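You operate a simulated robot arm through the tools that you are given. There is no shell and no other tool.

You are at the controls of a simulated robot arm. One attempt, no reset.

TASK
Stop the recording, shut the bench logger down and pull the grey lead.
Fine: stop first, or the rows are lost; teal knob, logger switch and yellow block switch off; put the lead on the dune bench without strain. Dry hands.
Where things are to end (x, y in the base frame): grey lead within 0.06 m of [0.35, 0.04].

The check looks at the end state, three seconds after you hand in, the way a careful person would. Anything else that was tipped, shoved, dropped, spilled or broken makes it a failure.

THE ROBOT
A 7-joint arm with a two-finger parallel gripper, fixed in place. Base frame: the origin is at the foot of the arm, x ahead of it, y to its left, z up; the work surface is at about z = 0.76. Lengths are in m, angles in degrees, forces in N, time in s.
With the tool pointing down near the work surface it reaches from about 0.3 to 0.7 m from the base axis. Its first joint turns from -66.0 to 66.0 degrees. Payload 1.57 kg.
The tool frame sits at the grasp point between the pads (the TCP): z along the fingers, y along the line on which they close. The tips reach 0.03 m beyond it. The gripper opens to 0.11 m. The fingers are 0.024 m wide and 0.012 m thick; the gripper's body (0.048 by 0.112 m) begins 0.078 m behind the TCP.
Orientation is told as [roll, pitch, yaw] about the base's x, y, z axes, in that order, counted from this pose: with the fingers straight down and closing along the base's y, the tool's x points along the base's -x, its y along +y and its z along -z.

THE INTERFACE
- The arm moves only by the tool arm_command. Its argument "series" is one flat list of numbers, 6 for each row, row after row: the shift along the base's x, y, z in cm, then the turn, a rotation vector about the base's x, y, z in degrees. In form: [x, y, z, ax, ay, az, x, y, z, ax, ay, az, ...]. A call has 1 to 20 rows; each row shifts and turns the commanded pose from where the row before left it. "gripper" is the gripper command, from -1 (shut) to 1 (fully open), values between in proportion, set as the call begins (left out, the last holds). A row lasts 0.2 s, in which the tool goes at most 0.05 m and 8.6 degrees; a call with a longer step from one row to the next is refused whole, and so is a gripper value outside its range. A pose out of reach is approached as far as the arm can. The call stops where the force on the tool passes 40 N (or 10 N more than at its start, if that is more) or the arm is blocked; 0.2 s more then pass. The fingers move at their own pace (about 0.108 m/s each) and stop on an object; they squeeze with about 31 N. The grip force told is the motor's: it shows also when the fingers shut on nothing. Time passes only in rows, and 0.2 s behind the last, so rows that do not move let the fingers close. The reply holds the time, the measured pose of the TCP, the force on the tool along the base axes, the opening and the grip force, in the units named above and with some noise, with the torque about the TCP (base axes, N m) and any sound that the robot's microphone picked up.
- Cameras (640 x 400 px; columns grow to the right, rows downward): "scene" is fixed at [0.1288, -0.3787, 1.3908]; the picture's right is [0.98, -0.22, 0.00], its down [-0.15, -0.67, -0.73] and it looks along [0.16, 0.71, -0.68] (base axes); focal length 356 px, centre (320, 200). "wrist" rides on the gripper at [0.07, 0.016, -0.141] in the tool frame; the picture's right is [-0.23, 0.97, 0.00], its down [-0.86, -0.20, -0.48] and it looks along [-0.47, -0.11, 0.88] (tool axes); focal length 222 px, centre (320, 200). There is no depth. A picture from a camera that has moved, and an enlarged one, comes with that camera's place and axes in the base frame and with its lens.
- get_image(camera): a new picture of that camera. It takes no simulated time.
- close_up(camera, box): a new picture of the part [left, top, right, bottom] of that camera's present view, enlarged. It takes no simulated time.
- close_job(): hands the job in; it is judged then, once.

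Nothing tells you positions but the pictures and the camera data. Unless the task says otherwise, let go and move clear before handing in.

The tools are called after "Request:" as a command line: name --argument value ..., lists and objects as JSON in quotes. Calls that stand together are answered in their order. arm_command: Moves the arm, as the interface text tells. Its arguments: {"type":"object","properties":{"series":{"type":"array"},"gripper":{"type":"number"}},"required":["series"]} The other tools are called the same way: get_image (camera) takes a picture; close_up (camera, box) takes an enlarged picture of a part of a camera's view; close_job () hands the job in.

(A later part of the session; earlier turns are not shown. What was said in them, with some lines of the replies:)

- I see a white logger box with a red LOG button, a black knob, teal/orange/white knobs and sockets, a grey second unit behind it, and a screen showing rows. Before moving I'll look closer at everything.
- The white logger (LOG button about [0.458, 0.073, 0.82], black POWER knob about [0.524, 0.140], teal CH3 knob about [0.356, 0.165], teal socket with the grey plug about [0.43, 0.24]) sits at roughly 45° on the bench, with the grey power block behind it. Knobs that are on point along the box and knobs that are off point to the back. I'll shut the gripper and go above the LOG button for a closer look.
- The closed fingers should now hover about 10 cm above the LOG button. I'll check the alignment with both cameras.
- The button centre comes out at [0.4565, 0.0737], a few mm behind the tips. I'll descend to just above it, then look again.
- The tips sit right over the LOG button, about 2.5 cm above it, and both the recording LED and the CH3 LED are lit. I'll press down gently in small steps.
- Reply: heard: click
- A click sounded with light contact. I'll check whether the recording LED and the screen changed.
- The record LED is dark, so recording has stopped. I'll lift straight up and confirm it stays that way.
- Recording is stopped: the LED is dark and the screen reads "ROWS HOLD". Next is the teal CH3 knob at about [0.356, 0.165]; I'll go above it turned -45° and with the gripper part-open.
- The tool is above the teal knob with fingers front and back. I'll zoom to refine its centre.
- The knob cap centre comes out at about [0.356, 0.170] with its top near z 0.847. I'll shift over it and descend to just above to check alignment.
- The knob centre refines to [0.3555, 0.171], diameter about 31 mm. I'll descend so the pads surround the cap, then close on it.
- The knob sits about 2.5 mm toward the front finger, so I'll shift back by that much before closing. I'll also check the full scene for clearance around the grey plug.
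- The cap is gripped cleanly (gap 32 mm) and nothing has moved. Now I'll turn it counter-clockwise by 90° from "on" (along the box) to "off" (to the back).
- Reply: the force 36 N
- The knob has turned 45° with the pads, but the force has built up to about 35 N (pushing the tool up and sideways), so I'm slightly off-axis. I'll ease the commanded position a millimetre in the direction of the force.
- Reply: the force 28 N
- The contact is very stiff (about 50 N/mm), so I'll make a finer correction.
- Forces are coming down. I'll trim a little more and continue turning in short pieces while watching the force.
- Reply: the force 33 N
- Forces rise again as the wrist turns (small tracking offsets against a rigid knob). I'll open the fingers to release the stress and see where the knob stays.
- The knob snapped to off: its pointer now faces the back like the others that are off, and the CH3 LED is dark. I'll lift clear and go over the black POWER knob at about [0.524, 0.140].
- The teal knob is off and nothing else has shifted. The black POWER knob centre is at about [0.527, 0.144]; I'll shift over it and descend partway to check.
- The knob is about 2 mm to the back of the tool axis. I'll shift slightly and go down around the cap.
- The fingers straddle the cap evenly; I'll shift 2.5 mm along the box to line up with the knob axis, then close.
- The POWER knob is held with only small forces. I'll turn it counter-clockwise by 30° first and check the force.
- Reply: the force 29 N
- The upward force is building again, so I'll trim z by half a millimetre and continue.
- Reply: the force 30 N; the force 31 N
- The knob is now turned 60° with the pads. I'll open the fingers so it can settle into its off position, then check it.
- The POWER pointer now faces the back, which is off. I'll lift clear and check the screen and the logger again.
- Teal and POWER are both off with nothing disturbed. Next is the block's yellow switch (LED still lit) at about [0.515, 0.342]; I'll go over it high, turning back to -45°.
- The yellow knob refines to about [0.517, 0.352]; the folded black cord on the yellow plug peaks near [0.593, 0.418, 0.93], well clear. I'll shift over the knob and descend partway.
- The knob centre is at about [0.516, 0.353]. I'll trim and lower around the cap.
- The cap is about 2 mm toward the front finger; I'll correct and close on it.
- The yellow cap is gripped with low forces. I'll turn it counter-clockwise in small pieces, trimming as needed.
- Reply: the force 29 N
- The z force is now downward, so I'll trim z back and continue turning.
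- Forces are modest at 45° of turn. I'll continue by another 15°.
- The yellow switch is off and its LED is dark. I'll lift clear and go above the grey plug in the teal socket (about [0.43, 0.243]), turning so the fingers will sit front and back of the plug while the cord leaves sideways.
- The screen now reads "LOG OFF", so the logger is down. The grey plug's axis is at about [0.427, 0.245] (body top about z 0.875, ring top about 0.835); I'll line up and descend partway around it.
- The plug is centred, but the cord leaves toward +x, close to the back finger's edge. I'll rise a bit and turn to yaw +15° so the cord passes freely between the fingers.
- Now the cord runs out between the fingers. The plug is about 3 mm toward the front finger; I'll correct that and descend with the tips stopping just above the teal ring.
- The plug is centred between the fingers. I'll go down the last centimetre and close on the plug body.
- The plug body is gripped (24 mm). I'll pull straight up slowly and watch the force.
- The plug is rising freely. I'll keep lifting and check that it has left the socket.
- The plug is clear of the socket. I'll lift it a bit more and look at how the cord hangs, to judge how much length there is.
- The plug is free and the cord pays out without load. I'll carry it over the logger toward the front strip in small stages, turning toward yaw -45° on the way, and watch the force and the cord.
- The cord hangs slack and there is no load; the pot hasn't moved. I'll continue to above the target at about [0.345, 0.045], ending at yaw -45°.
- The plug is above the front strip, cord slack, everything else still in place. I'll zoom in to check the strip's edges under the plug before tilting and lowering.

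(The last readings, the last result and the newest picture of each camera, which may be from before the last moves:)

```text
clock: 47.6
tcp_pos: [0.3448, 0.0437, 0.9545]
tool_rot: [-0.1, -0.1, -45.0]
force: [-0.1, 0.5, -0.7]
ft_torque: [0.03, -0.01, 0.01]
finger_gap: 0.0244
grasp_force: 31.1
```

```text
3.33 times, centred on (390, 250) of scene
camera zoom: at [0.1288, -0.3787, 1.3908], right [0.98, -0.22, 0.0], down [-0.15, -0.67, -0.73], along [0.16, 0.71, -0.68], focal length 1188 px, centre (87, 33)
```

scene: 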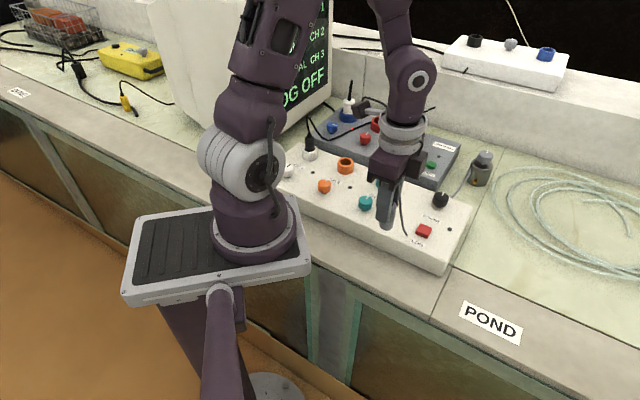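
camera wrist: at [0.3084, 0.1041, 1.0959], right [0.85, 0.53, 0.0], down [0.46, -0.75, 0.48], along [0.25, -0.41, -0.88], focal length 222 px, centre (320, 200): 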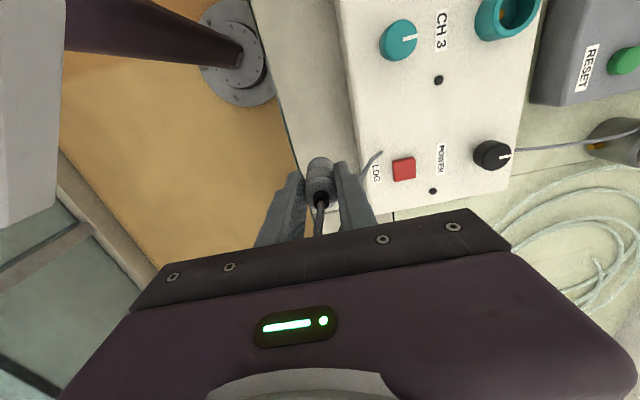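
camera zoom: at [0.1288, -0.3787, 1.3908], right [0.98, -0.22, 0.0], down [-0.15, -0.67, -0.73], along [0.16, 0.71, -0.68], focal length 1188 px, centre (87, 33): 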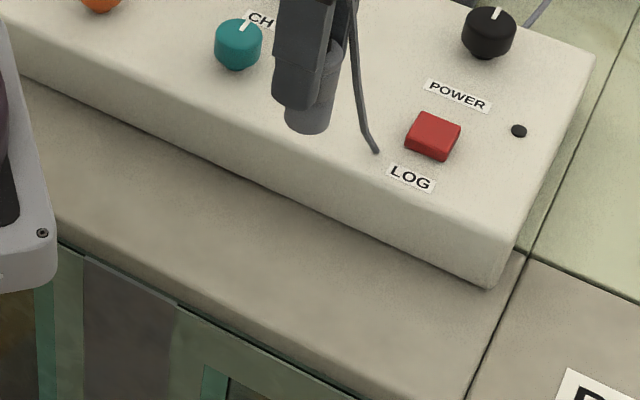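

The target is mid-strip, about 4.6 cm from both the bench edge and the logger's front. I'll tilt the tool about the finger-closing axis (nose of plug toward the left along the strip, tail toward the cord side) while still high.

Request:
arm_command --series '[0.4, -0.4, 0, 5.3, 5.3, 0, 0.4, -0.4, 0, 5.3, 5.3, 0, 0.4, -0.3, 0, 5.3, 5.3, 0, 0, 0, 0, 5.3, 5.3, 0, 0, 0, 0, 0, 0, 0]'

Request:
get_image --camera "scene"

Request:
get_image --camera "wrist"

```text
clock: 48.8
tcp_pos: [0.3573, 0.0338, 0.9541]
tool_rot: [0.0, 30.1, -45.0]
force: [0.0, 0.1, -0.3]
ft_torque: [-0.02, 0.0, -0.01]
finger_gap: 0.0246
grasp_force: 31.1
```

```text
taken
```

scene: 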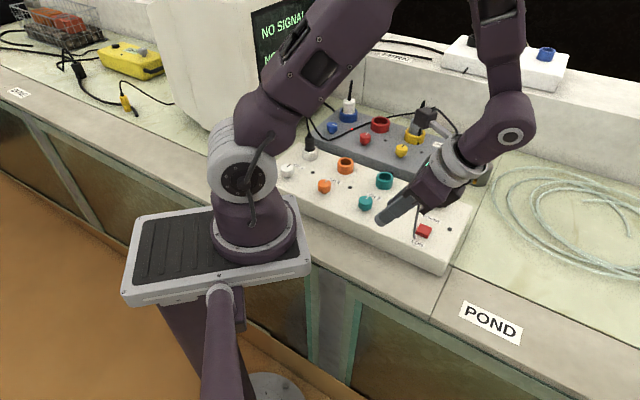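

```text
taken
camera wrist: at [0.3766, 0.0371, 1.111], right [0.83, 0.55, -0.11], down [0.55, -0.83, -0.01], along [-0.1, -0.05, -0.99], focal length 222 px, centre (320, 200)
```

wrist: 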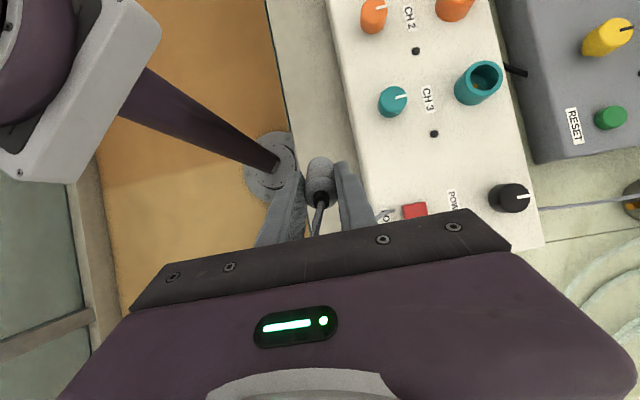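

The tilt works and nothing is close to the gripper. I'll tilt the rest of the way to about 53° and begin lowering.

Request:
arm_command --series '[0, 0, 0, 5.3, 5.3, 0, 0, 0, 0, 5.3, 5.3, 0, 0, 0, 0, 5.3, 5.3, 0, 0, 0, -2.0, 0, 0, 0, 0, 0, -2.0, 0, 0, 0, 0, 0, -2.0, 0, 0, 0, 0, 0, 0, 0, 0, 0]'

Request:
get_image --camera "scene"

Request:
close_up --camera "scene" --box '[310, 150, 510, 300]'

Request:
get_image --camera "wrist"

```text
clock: 50.4
tcp_pos: [0.3567, 0.0339, 0.8937]
tool_rot: [0.0, 52.5, -44.9]
force: [0.3, 0.0, -0.7]
ft_torque: [-0.02, 0.0, 0.01]
finger_gap: 0.0245
grasp_force: 31.1
```

```text
taken
```

scene: 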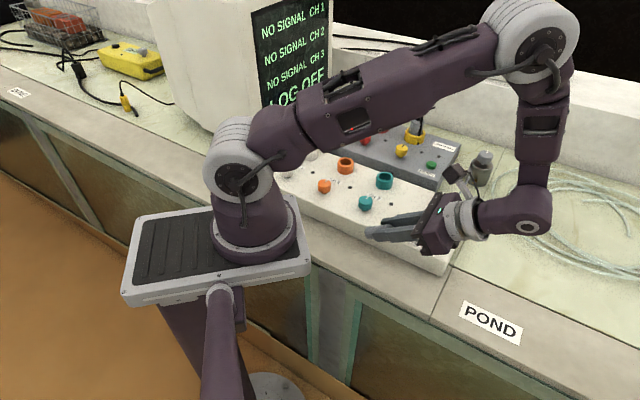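

```text
2.67 times, centred on (410, 225) of scene
camera zoom: at [0.1288, -0.3787, 1.3908], right [0.98, -0.22, 0.0], down [-0.15, -0.67, -0.73], along [0.16, 0.71, -0.68], focal length 950 px, centre (80, 133)
```

zoom: 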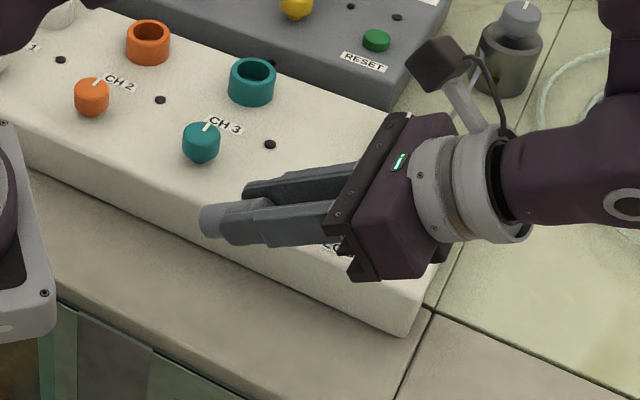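

```text
taken
camera wrist: at [0.4175, -0.004, 1.0352], right [0.79, 0.59, -0.18], down [0.5, -0.78, -0.39], along [-0.37, 0.21, -0.9], focal length 222 px, centre (320, 200)
```

wrist: 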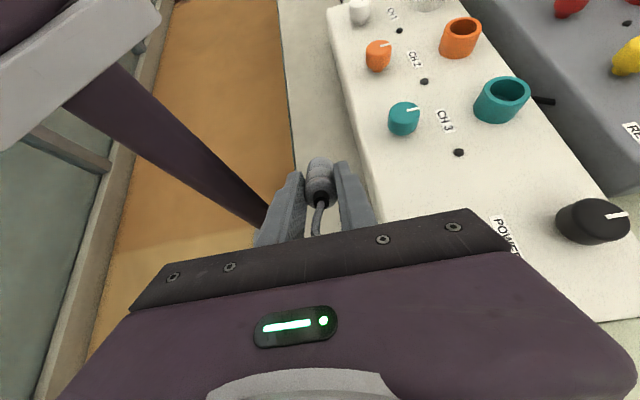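

The screen is fully visible and shows three "NO SIGNAL" lines and "LOG OFF". The plug lies above the strip as planned; I'll lower further, stopping about 3 cm above contact.

Request:
arm_command --series '[0, 0, -1.5, 0, 0, 0, 0, 0, -1.5, 0, 0, 0, 0, 0, -1.5, 0, 0, 0, 0, 0, -1.5, 0, 0, 0, 0, 0, 0, 0, 0, 0]'

Request:
close_up --camera "scene" --box '[310, 150, 510, 300]'

Request:
get_image --camera "wrist"

```text
clock: 51.6
tcp_pos: [0.3565, 0.032, 0.8343]
tool_rot: [-0.1, 52.6, -45.0]
force: [0.9, -0.2, -0.8]
ft_torque: [-0.01, -0.04, 0.01]
finger_gap: 0.0245
grasp_force: 31.0
```

```text
2.67 times, centred on (410, 225) of scene
camera zoom: at [0.1288, -0.3787, 1.3908], right [0.98, -0.22, 0.0], down [-0.15, -0.67, -0.73], along [0.16, 0.71, -0.68], focal length 950 px, centre (80, 133)
```

zoom: 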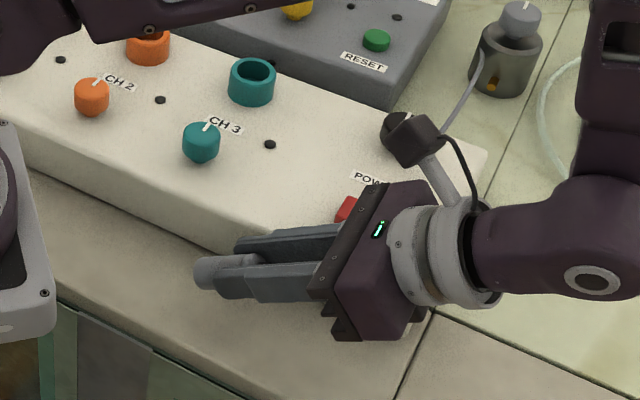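

```text
taken
camera wrist: at [0.4178, -0.0056, 0.9751], right [0.79, 0.59, -0.18], down [0.5, -0.78, -0.39], along [-0.37, 0.21, -0.9], focal length 222 px, centre (320, 200)
```

wrist: 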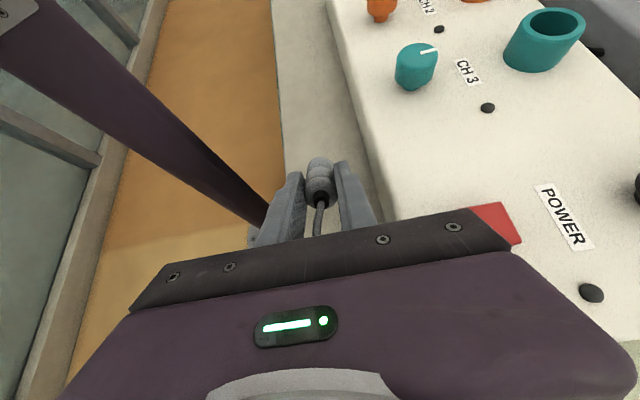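

The gripper's rear corner is near (but not over) the logger's front edge. I'll zoom to judge clearances before the final lowering.

Request:
close_up --camera "scene" --box '[360, 190, 460, 270]'

Request:
close_up --camera "wrist" --box '[240, 100, 540, 290]'

```text
5.00 times, centred on (410, 230) of scene
camera zoom: at [0.1288, -0.3787, 1.3908], right [0.98, -0.22, 0.0], down [-0.15, -0.67, -0.73], along [0.16, 0.71, -0.68], focal length 1782 px, centre (-130, 50)
```

zoom: 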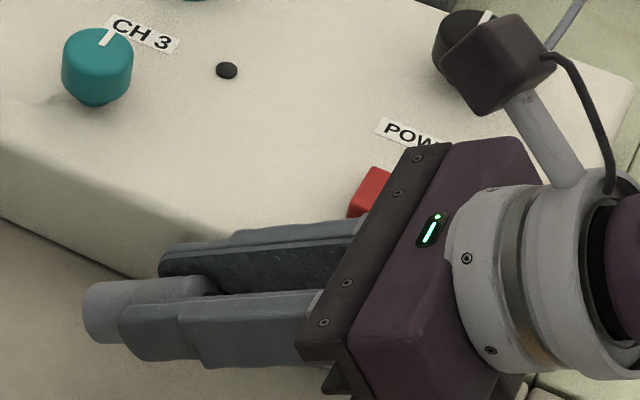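

```text
2.11 times, centred on (390, 195) of wrist
camera zoom: at [0.4178, -0.0056, 0.9751], right [0.79, 0.59, -0.18], down [0.5, -0.78, -0.39], along [-0.37, 0.21, -0.9], focal length 468 px, centre (173, 210)
```

zoom: 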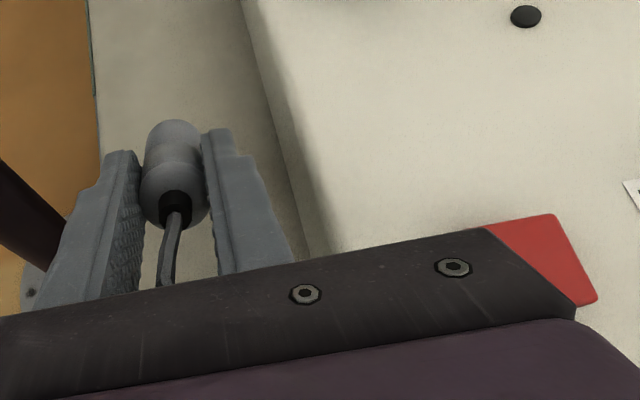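

The corner clears the logger by well over 1 cm. I'll shift 4 mm away from the logger and lower close to contact.

Request:
arm_command --series '[-0.3, -0.3, -0.8, 0, 0, 0, 0, 0, -0.8, 0, 0, 0, 0, 0, -0.7, 0, 0, 0, 0, 0, 0, 0, 0, 0]'

Request:
close_up --camera "scene" --box '[340, 190, 460, 290]'

```text
clock: 52.6
tcp_pos: [0.3531, 0.0299, 0.8123]
tool_rot: [0.0, 52.6, -45.0]
force: [-0.1, 0.5, -0.5]
ft_torque: [-0.06, -0.03, 0.03]
finger_gap: 0.0246
grasp_force: 31.1
```

```text
4.00 times, centred on (400, 240) of scene
camera zoom: at [0.1288, -0.3787, 1.3908], right [0.98, -0.22, 0.0], down [-0.15, -0.67, -0.73], along [0.16, 0.71, -0.68], focal length 1426 px, centre (0, 40)
```

zoom: 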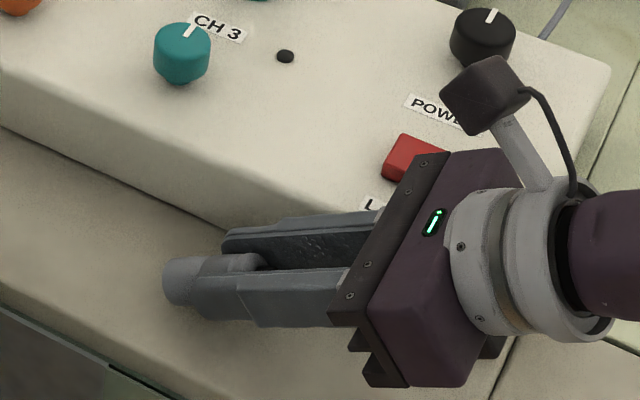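

The plug's nose is nearly on the bench, and the gripper clears the logger. I'll lower in 2–3 mm steps until light contact.

Request:
arm_command --series '[0, 0, -0.3, 0, 0, 0, 0, 0, -0.3, 0, 0, 0, 0, 0, 0, 0, 0, 0]'

Request:
close_up --camera "scene" --box '[340, 210, 440, 290]'

```text
clock: 53.4
tcp_pos: [0.352, 0.0312, 0.8051]
tool_rot: [0.0, 52.6, -45.0]
force: [2.3, -3.0, 20.8]
ft_torque: [0.39, 0.46, -0.02]
finger_gap: 0.0245
grasp_force: 30.6
```

```text
5.00 times, centred on (390, 250) of scene
camera zoom: at [0.1286, -0.3788, 1.3908], right [0.98, -0.22, 0.0], down [-0.15, -0.67, -0.73], along [0.16, 0.71, -0.68], focal length 1782 px, centre (-30, -50)
```

zoom: 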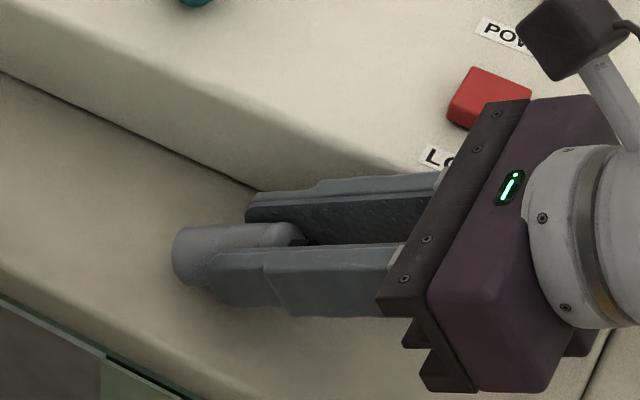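

The nose is resting on the bench (about 20 N). I'll ease off half a millimetre, then open only slightly so the plug settles down between the fingers without rolling.

Request:
arm_command --series '[0, 0, 0.04, 0, 0, 0, 0, 0, 0, 0, 0, 0]'

Request:
arm_command --series '[0, 0, 0, 0, 0, 0, 0, 0, 0, 0, 0, 0, 0, 0, 0, 0, 0, 0]' --gripper -0.45

Request:
close_up --camera "scene" --box '[340, 210, 440, 290]'

Request:
close_up --camera "wrist" --box '[220, 80, 460, 230]'

```text
clock: 54.0
tcp_pos: [0.3525, 0.0326, 0.8059]
tool_rot: [-0.1, 52.5, -45.0]
force: [-3.2, 1.3, 16.1]
ft_torque: [0.46, 0.56, 0.02]
finger_gap: 0.0244
grasp_force: 30.6
```

```text
clock: 54.8
tcp_pos: [0.3538, 0.0302, 0.805]
tool_rot: [-0.1, 52.3, -45.0]
force: [-0.2, 0.7, 0.8]
ft_torque: [0.0, 0.0, 0.01]
finger_gap: 0.0305
grasp_force: 0.0
```

```text
5.00 times, centred on (390, 250) of scene
camera zoom: at [0.1288, -0.3787, 1.3908], right [0.98, -0.22, 0.0], down [-0.15, -0.67, -0.73], along [0.16, 0.71, -0.68], focal length 1782 px, centre (-30, -50)
```

zoom: 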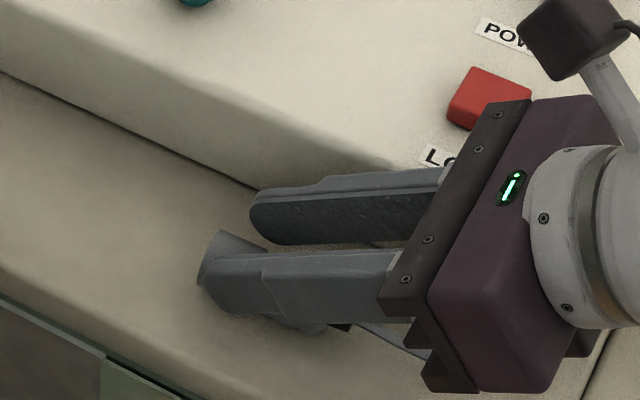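

```text
2.67 times, centred on (340, 155) of wrist
camera zoom: at [0.4152, -0.0077, 0.9465], right [0.79, 0.59, -0.18], down [0.5, -0.78, -0.39], along [-0.37, 0.21, -0.9], focal length 592 px, centre (267, 320)
```

zoom: 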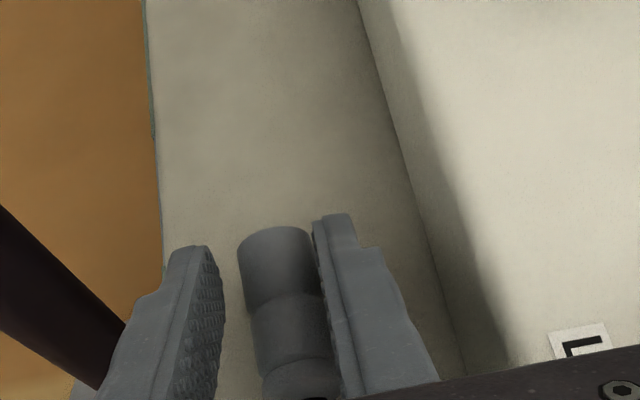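

The plug is lying flat on the strip between the fingers, with no force on the tool. I'll open a little wider and lift straight up.

Request:
arm_command --series '[0, 0, 0, 0, 0, 0, 0, 0, 0, 0, 0, 0]' --gripper -0.1

Request:
arm_command --series '[0, 0, 0.8, 0, 0, 0, 0, 0, 1.5, 0, 0, 0, 0, 0, 2.0, 0, 0, 0, 0, 0, 3.0, 0, 0, 0, 0, 0, 0, 0, 0, 0]'

Request:
get_image --camera "scene"

Request:
close_up --camera "scene" --box '[320, 180, 480, 300]'

Request:
get_image --camera "wrist"

```text
clock: 55.4
tcp_pos: [0.3528, 0.0312, 0.8061]
tool_rot: [0.0, 52.5, -45.0]
force: [0.6, 0.2, -0.5]
ft_torque: [-0.03, -0.01, 0.0]
finger_gap: 0.0497
grasp_force: 0.2
```

```text
clock: 56.6
tcp_pos: [0.3532, 0.0332, 0.8792]
tool_rot: [0.0, 52.6, -44.9]
force: [1.3, -0.1, 0.0]
ft_torque: [0.02, 0.02, -0.01]
finger_gap: 0.0497
grasp_force: 0.1
```

```text
taken
```

scene: 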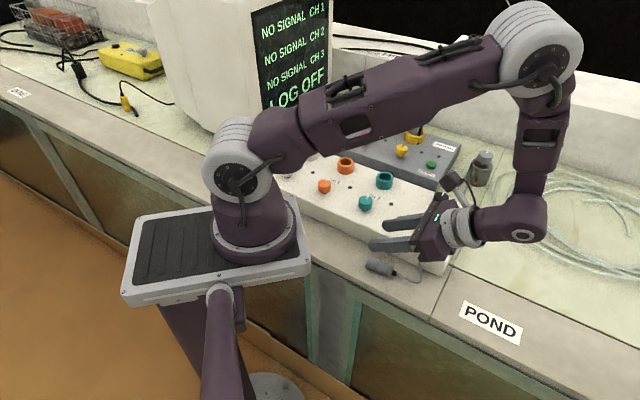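

```text
3.33 times, centred on (400, 240) of scene
camera zoom: at [0.1288, -0.3787, 1.3908], right [0.98, -0.22, 0.0], down [-0.15, -0.67, -0.73], along [0.16, 0.71, -0.68], focal length 1188 px, centre (53, 67)
```

zoom: 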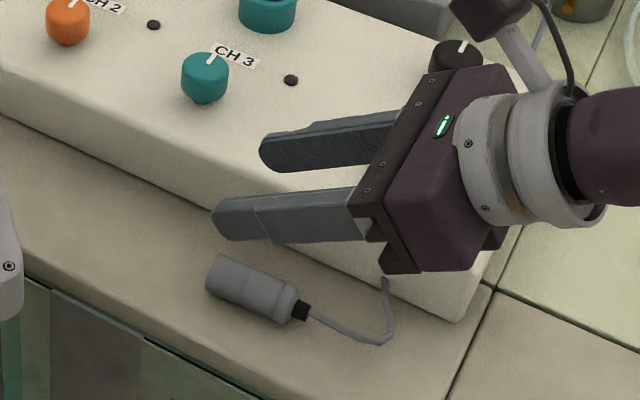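

```text
taken
camera wrist: at [0.415, -0.0059, 1.0213], right [0.79, 0.59, -0.18], down [0.5, -0.78, -0.39], along [-0.37, 0.21, -0.9], focal length 222 px, centre (320, 200)
```

wrist: 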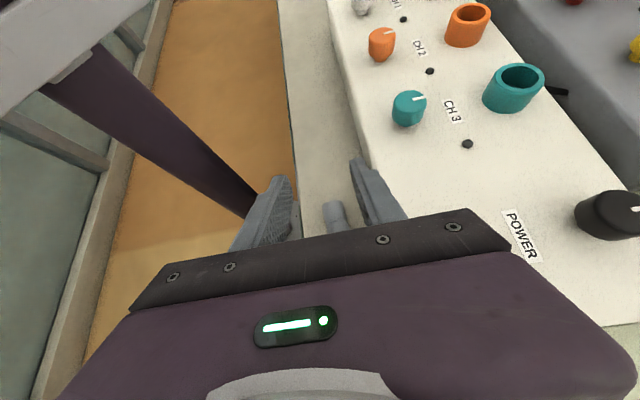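

The plug lies at about [0.353, 0.039], almost exactly on target, with slack in the cord. I'll lift well clear, straighten the tool and check everything.

Request:
arm_command --series '[0, 0, 4.0, 0, 0, 0, 0, 0, 4.0, 0, 0, 0, 0, 0, 4.0, 0, 0, 0, 0, 0, 2.0, -5.3, -5.3, 0, 0, 0, 2.0, -5.3, -5.3, 0, 0, 0, 2.0, -5.3, -5.3, 0, 0, 0, 0, -5.3, -5.3, 0, 0, 0, 0, -5.3, -5.3, 0, 0, 0, 0, -5.3, -5.3, 0, 0, 0, 0, -5.3, -5.3, 0, 1.5, 0, 0, 0, 0, 7.5, 1.5, 0, 0, 0, 0, 7.5, 1.5, 0, 0, 0, 0, 7.5, 1.5, 0, 0, 0, 0, 7.5, 1.5, 0, 0, 0, 0, 7.5, 1.5, 0, 0, 0, 0, 7.5, 0, 0, 0, 0, 0, 0]'

Request:
get_image --camera "scene"

Request:
close_up --camera "scene" --box '[270, 80, 510, 280]'

Request:
close_up --camera "scene" --box '[340, 200, 480, 300]'

Request:
get_image --camera "wrist"

Request:
close_up --camera "scene" --box '[0, 0, 200, 130]'

```text
clock: 60.2
tcp_pos: [0.4435, 0.0303, 1.0579]
tool_rot: [0.0, 0.0, 0.1]
force: [0.0, 0.4, -0.1]
ft_torque: [0.0, 0.02, -0.01]
finger_gap: 0.0496
grasp_force: 0.1
```

```text
taken
```

scene: 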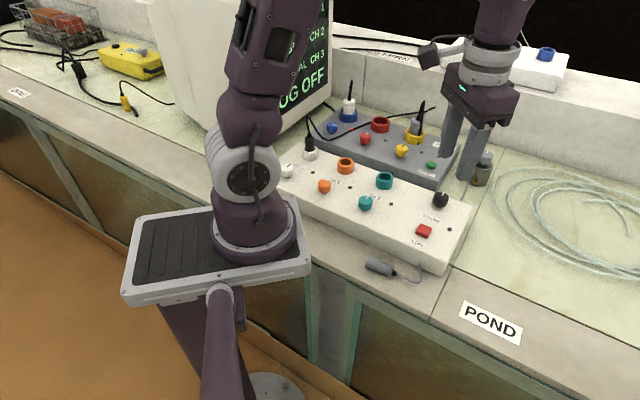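

```text
2.00 times, centred on (390, 180) of scene
camera zoom: at [0.1288, -0.3787, 1.3908], right [0.98, -0.22, 0.0], down [-0.15, -0.67, -0.73], along [0.16, 0.71, -0.68], focal length 713 px, centre (180, 240)
```

zoom: 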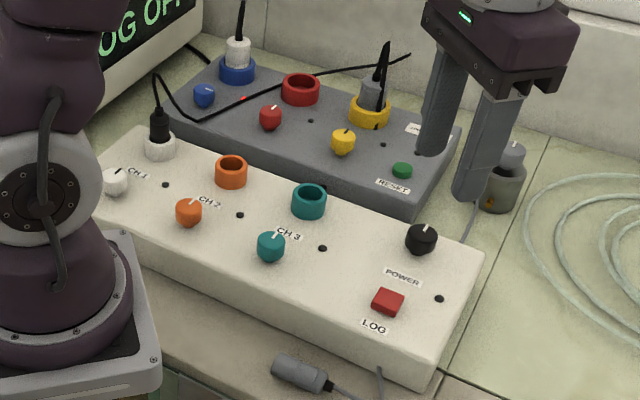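

```text
4.00 times, centred on (410, 250) of scene
camera zoom: at [0.1288, -0.3787, 1.3908], right [0.98, -0.22, 0.0], down [-0.15, -0.67, -0.73], along [0.16, 0.71, -0.68], focal length 1426 px, centre (-40, 0)
```

zoom: 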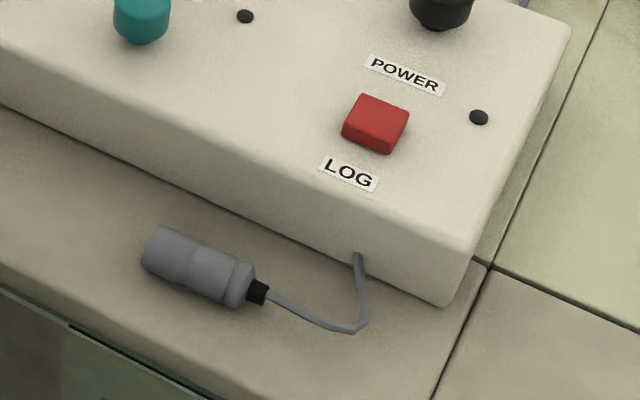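

```text
taken
camera wrist: at [0.3744, 0.0456, 1.1992], right [0.23, 0.97, 0.0], down [0.86, -0.2, 0.48], along [0.47, -0.11, -0.88], focal length 222 px, centre (320, 200)
```

wrist: 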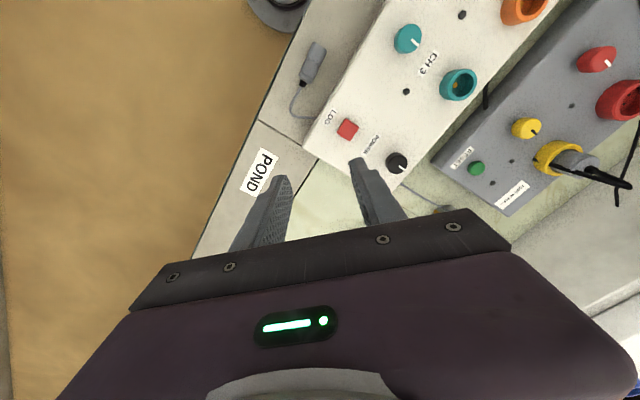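

```text
3.08 times, centred on (100, 65) of scene
camera zoom: at [0.1288, -0.3787, 1.3908], right [0.98, -0.22, 0.0], down [-0.15, -0.67, -0.73], along [0.16, 0.71, -0.68], focal length 1097 px, centre (997, 615)
```

zoom: 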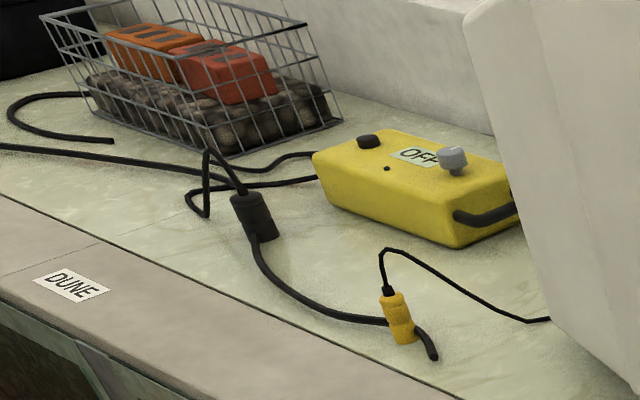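

All switches show off, the screen says "LOG OFF" and the plug rests on the strip with slack cord. One finger hides the pot from the scene camera, so I'll move aside to verify it hasn't shifted.

Request:
arm_command --series '[-2.0, 1.0, 2.0, 0, 0, 0, -2.0, 1.0, 2.0, 0, 0, 0, -2.0, 1.0, 2.0, 0, 0, 0, -2.0, 1.0, 0, 0, 0, 0, 0, 0, 0, 0, 0, 0]'

Request:
get_image --camera "scene"

Request:
close_up --camera "scene" --box '[340, 130, 540, 260]'

Request:
get_image --camera "wrist"

```text
clock: 61.4
tcp_pos: [0.3627, 0.0696, 1.1183]
tool_rot: [0.0, 0.0, 0.0]
force: [-0.6, -0.5, 0.9]
ft_torque: [0.0, 0.01, -0.02]
finger_gap: 0.0494
grasp_force: 0.1
```

```text
taken
```

scene: 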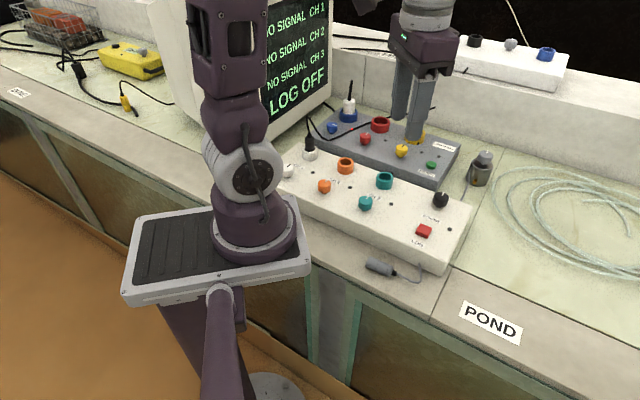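

```text
3.08 times, centred on (440, 195) of scene
camera zoom: at [0.1288, -0.3787, 1.3908], right [0.98, -0.22, 0.0], down [-0.15, -0.67, -0.73], along [0.16, 0.71, -0.68], focal length 1097 px, centre (-49, 215)
```

zoom: 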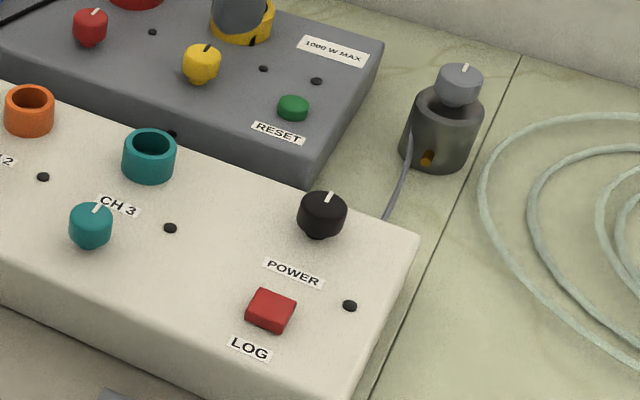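

```text
taken
camera wrist: at [0.2948, 0.0855, 1.2596], right [0.23, 0.97, 0.0], down [0.85, -0.2, 0.48], along [0.47, -0.11, -0.88], focal length 222 px, centre (320, 200)
```

wrist: 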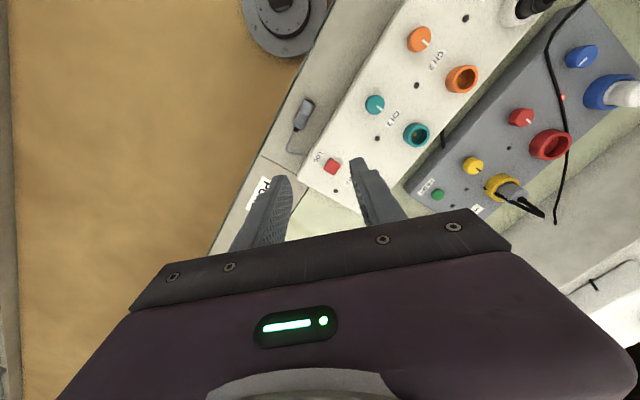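

The pot, hose, logger and block are exactly where they were. Recording is stopped, the teal knob, POWER and yellow switch are off, and the grey lead rests slack at about [0.353, 0.039]. The gripper is clear, so I'm handing in.

Request:
close_job

```text
The job is handed in.
```

The job is handed in. Recording is stopped, the logger is off, and the grey lead is unplugged and lying on the dune bench.

- **Stop first:** I pressed LOG before touching anything else. The record light went out and the screen showed "ROWS HOLD".
- **Switches:** I then turned off the teal CH 3 knob, the logger's POWER knob and the block's yellow switch, in that order. The CH 3 and yellow-switch lights are out, and the screen reads "LOG OFF". I took "yellow block switch" to mean the yellow knob on the grey power block. The separate yellow box already read OFF, so I left it alone.
- **Grey lead:** It came straight out of the teal socket with almost no force. The plug lies flat at about [0.353, 0.039], roughly 3 mm from the target, with slack in the cord. In the pictures the cord seems to pass through the logger's case, so I could not see how it really lies there.
- **Everything else:** Nothing had visibly moved in the last pictures, including the pot, hose, logger and block. Turning the knobs put brief side loads of up to about 35 N on them. The gripper was open and clear when I handed in.
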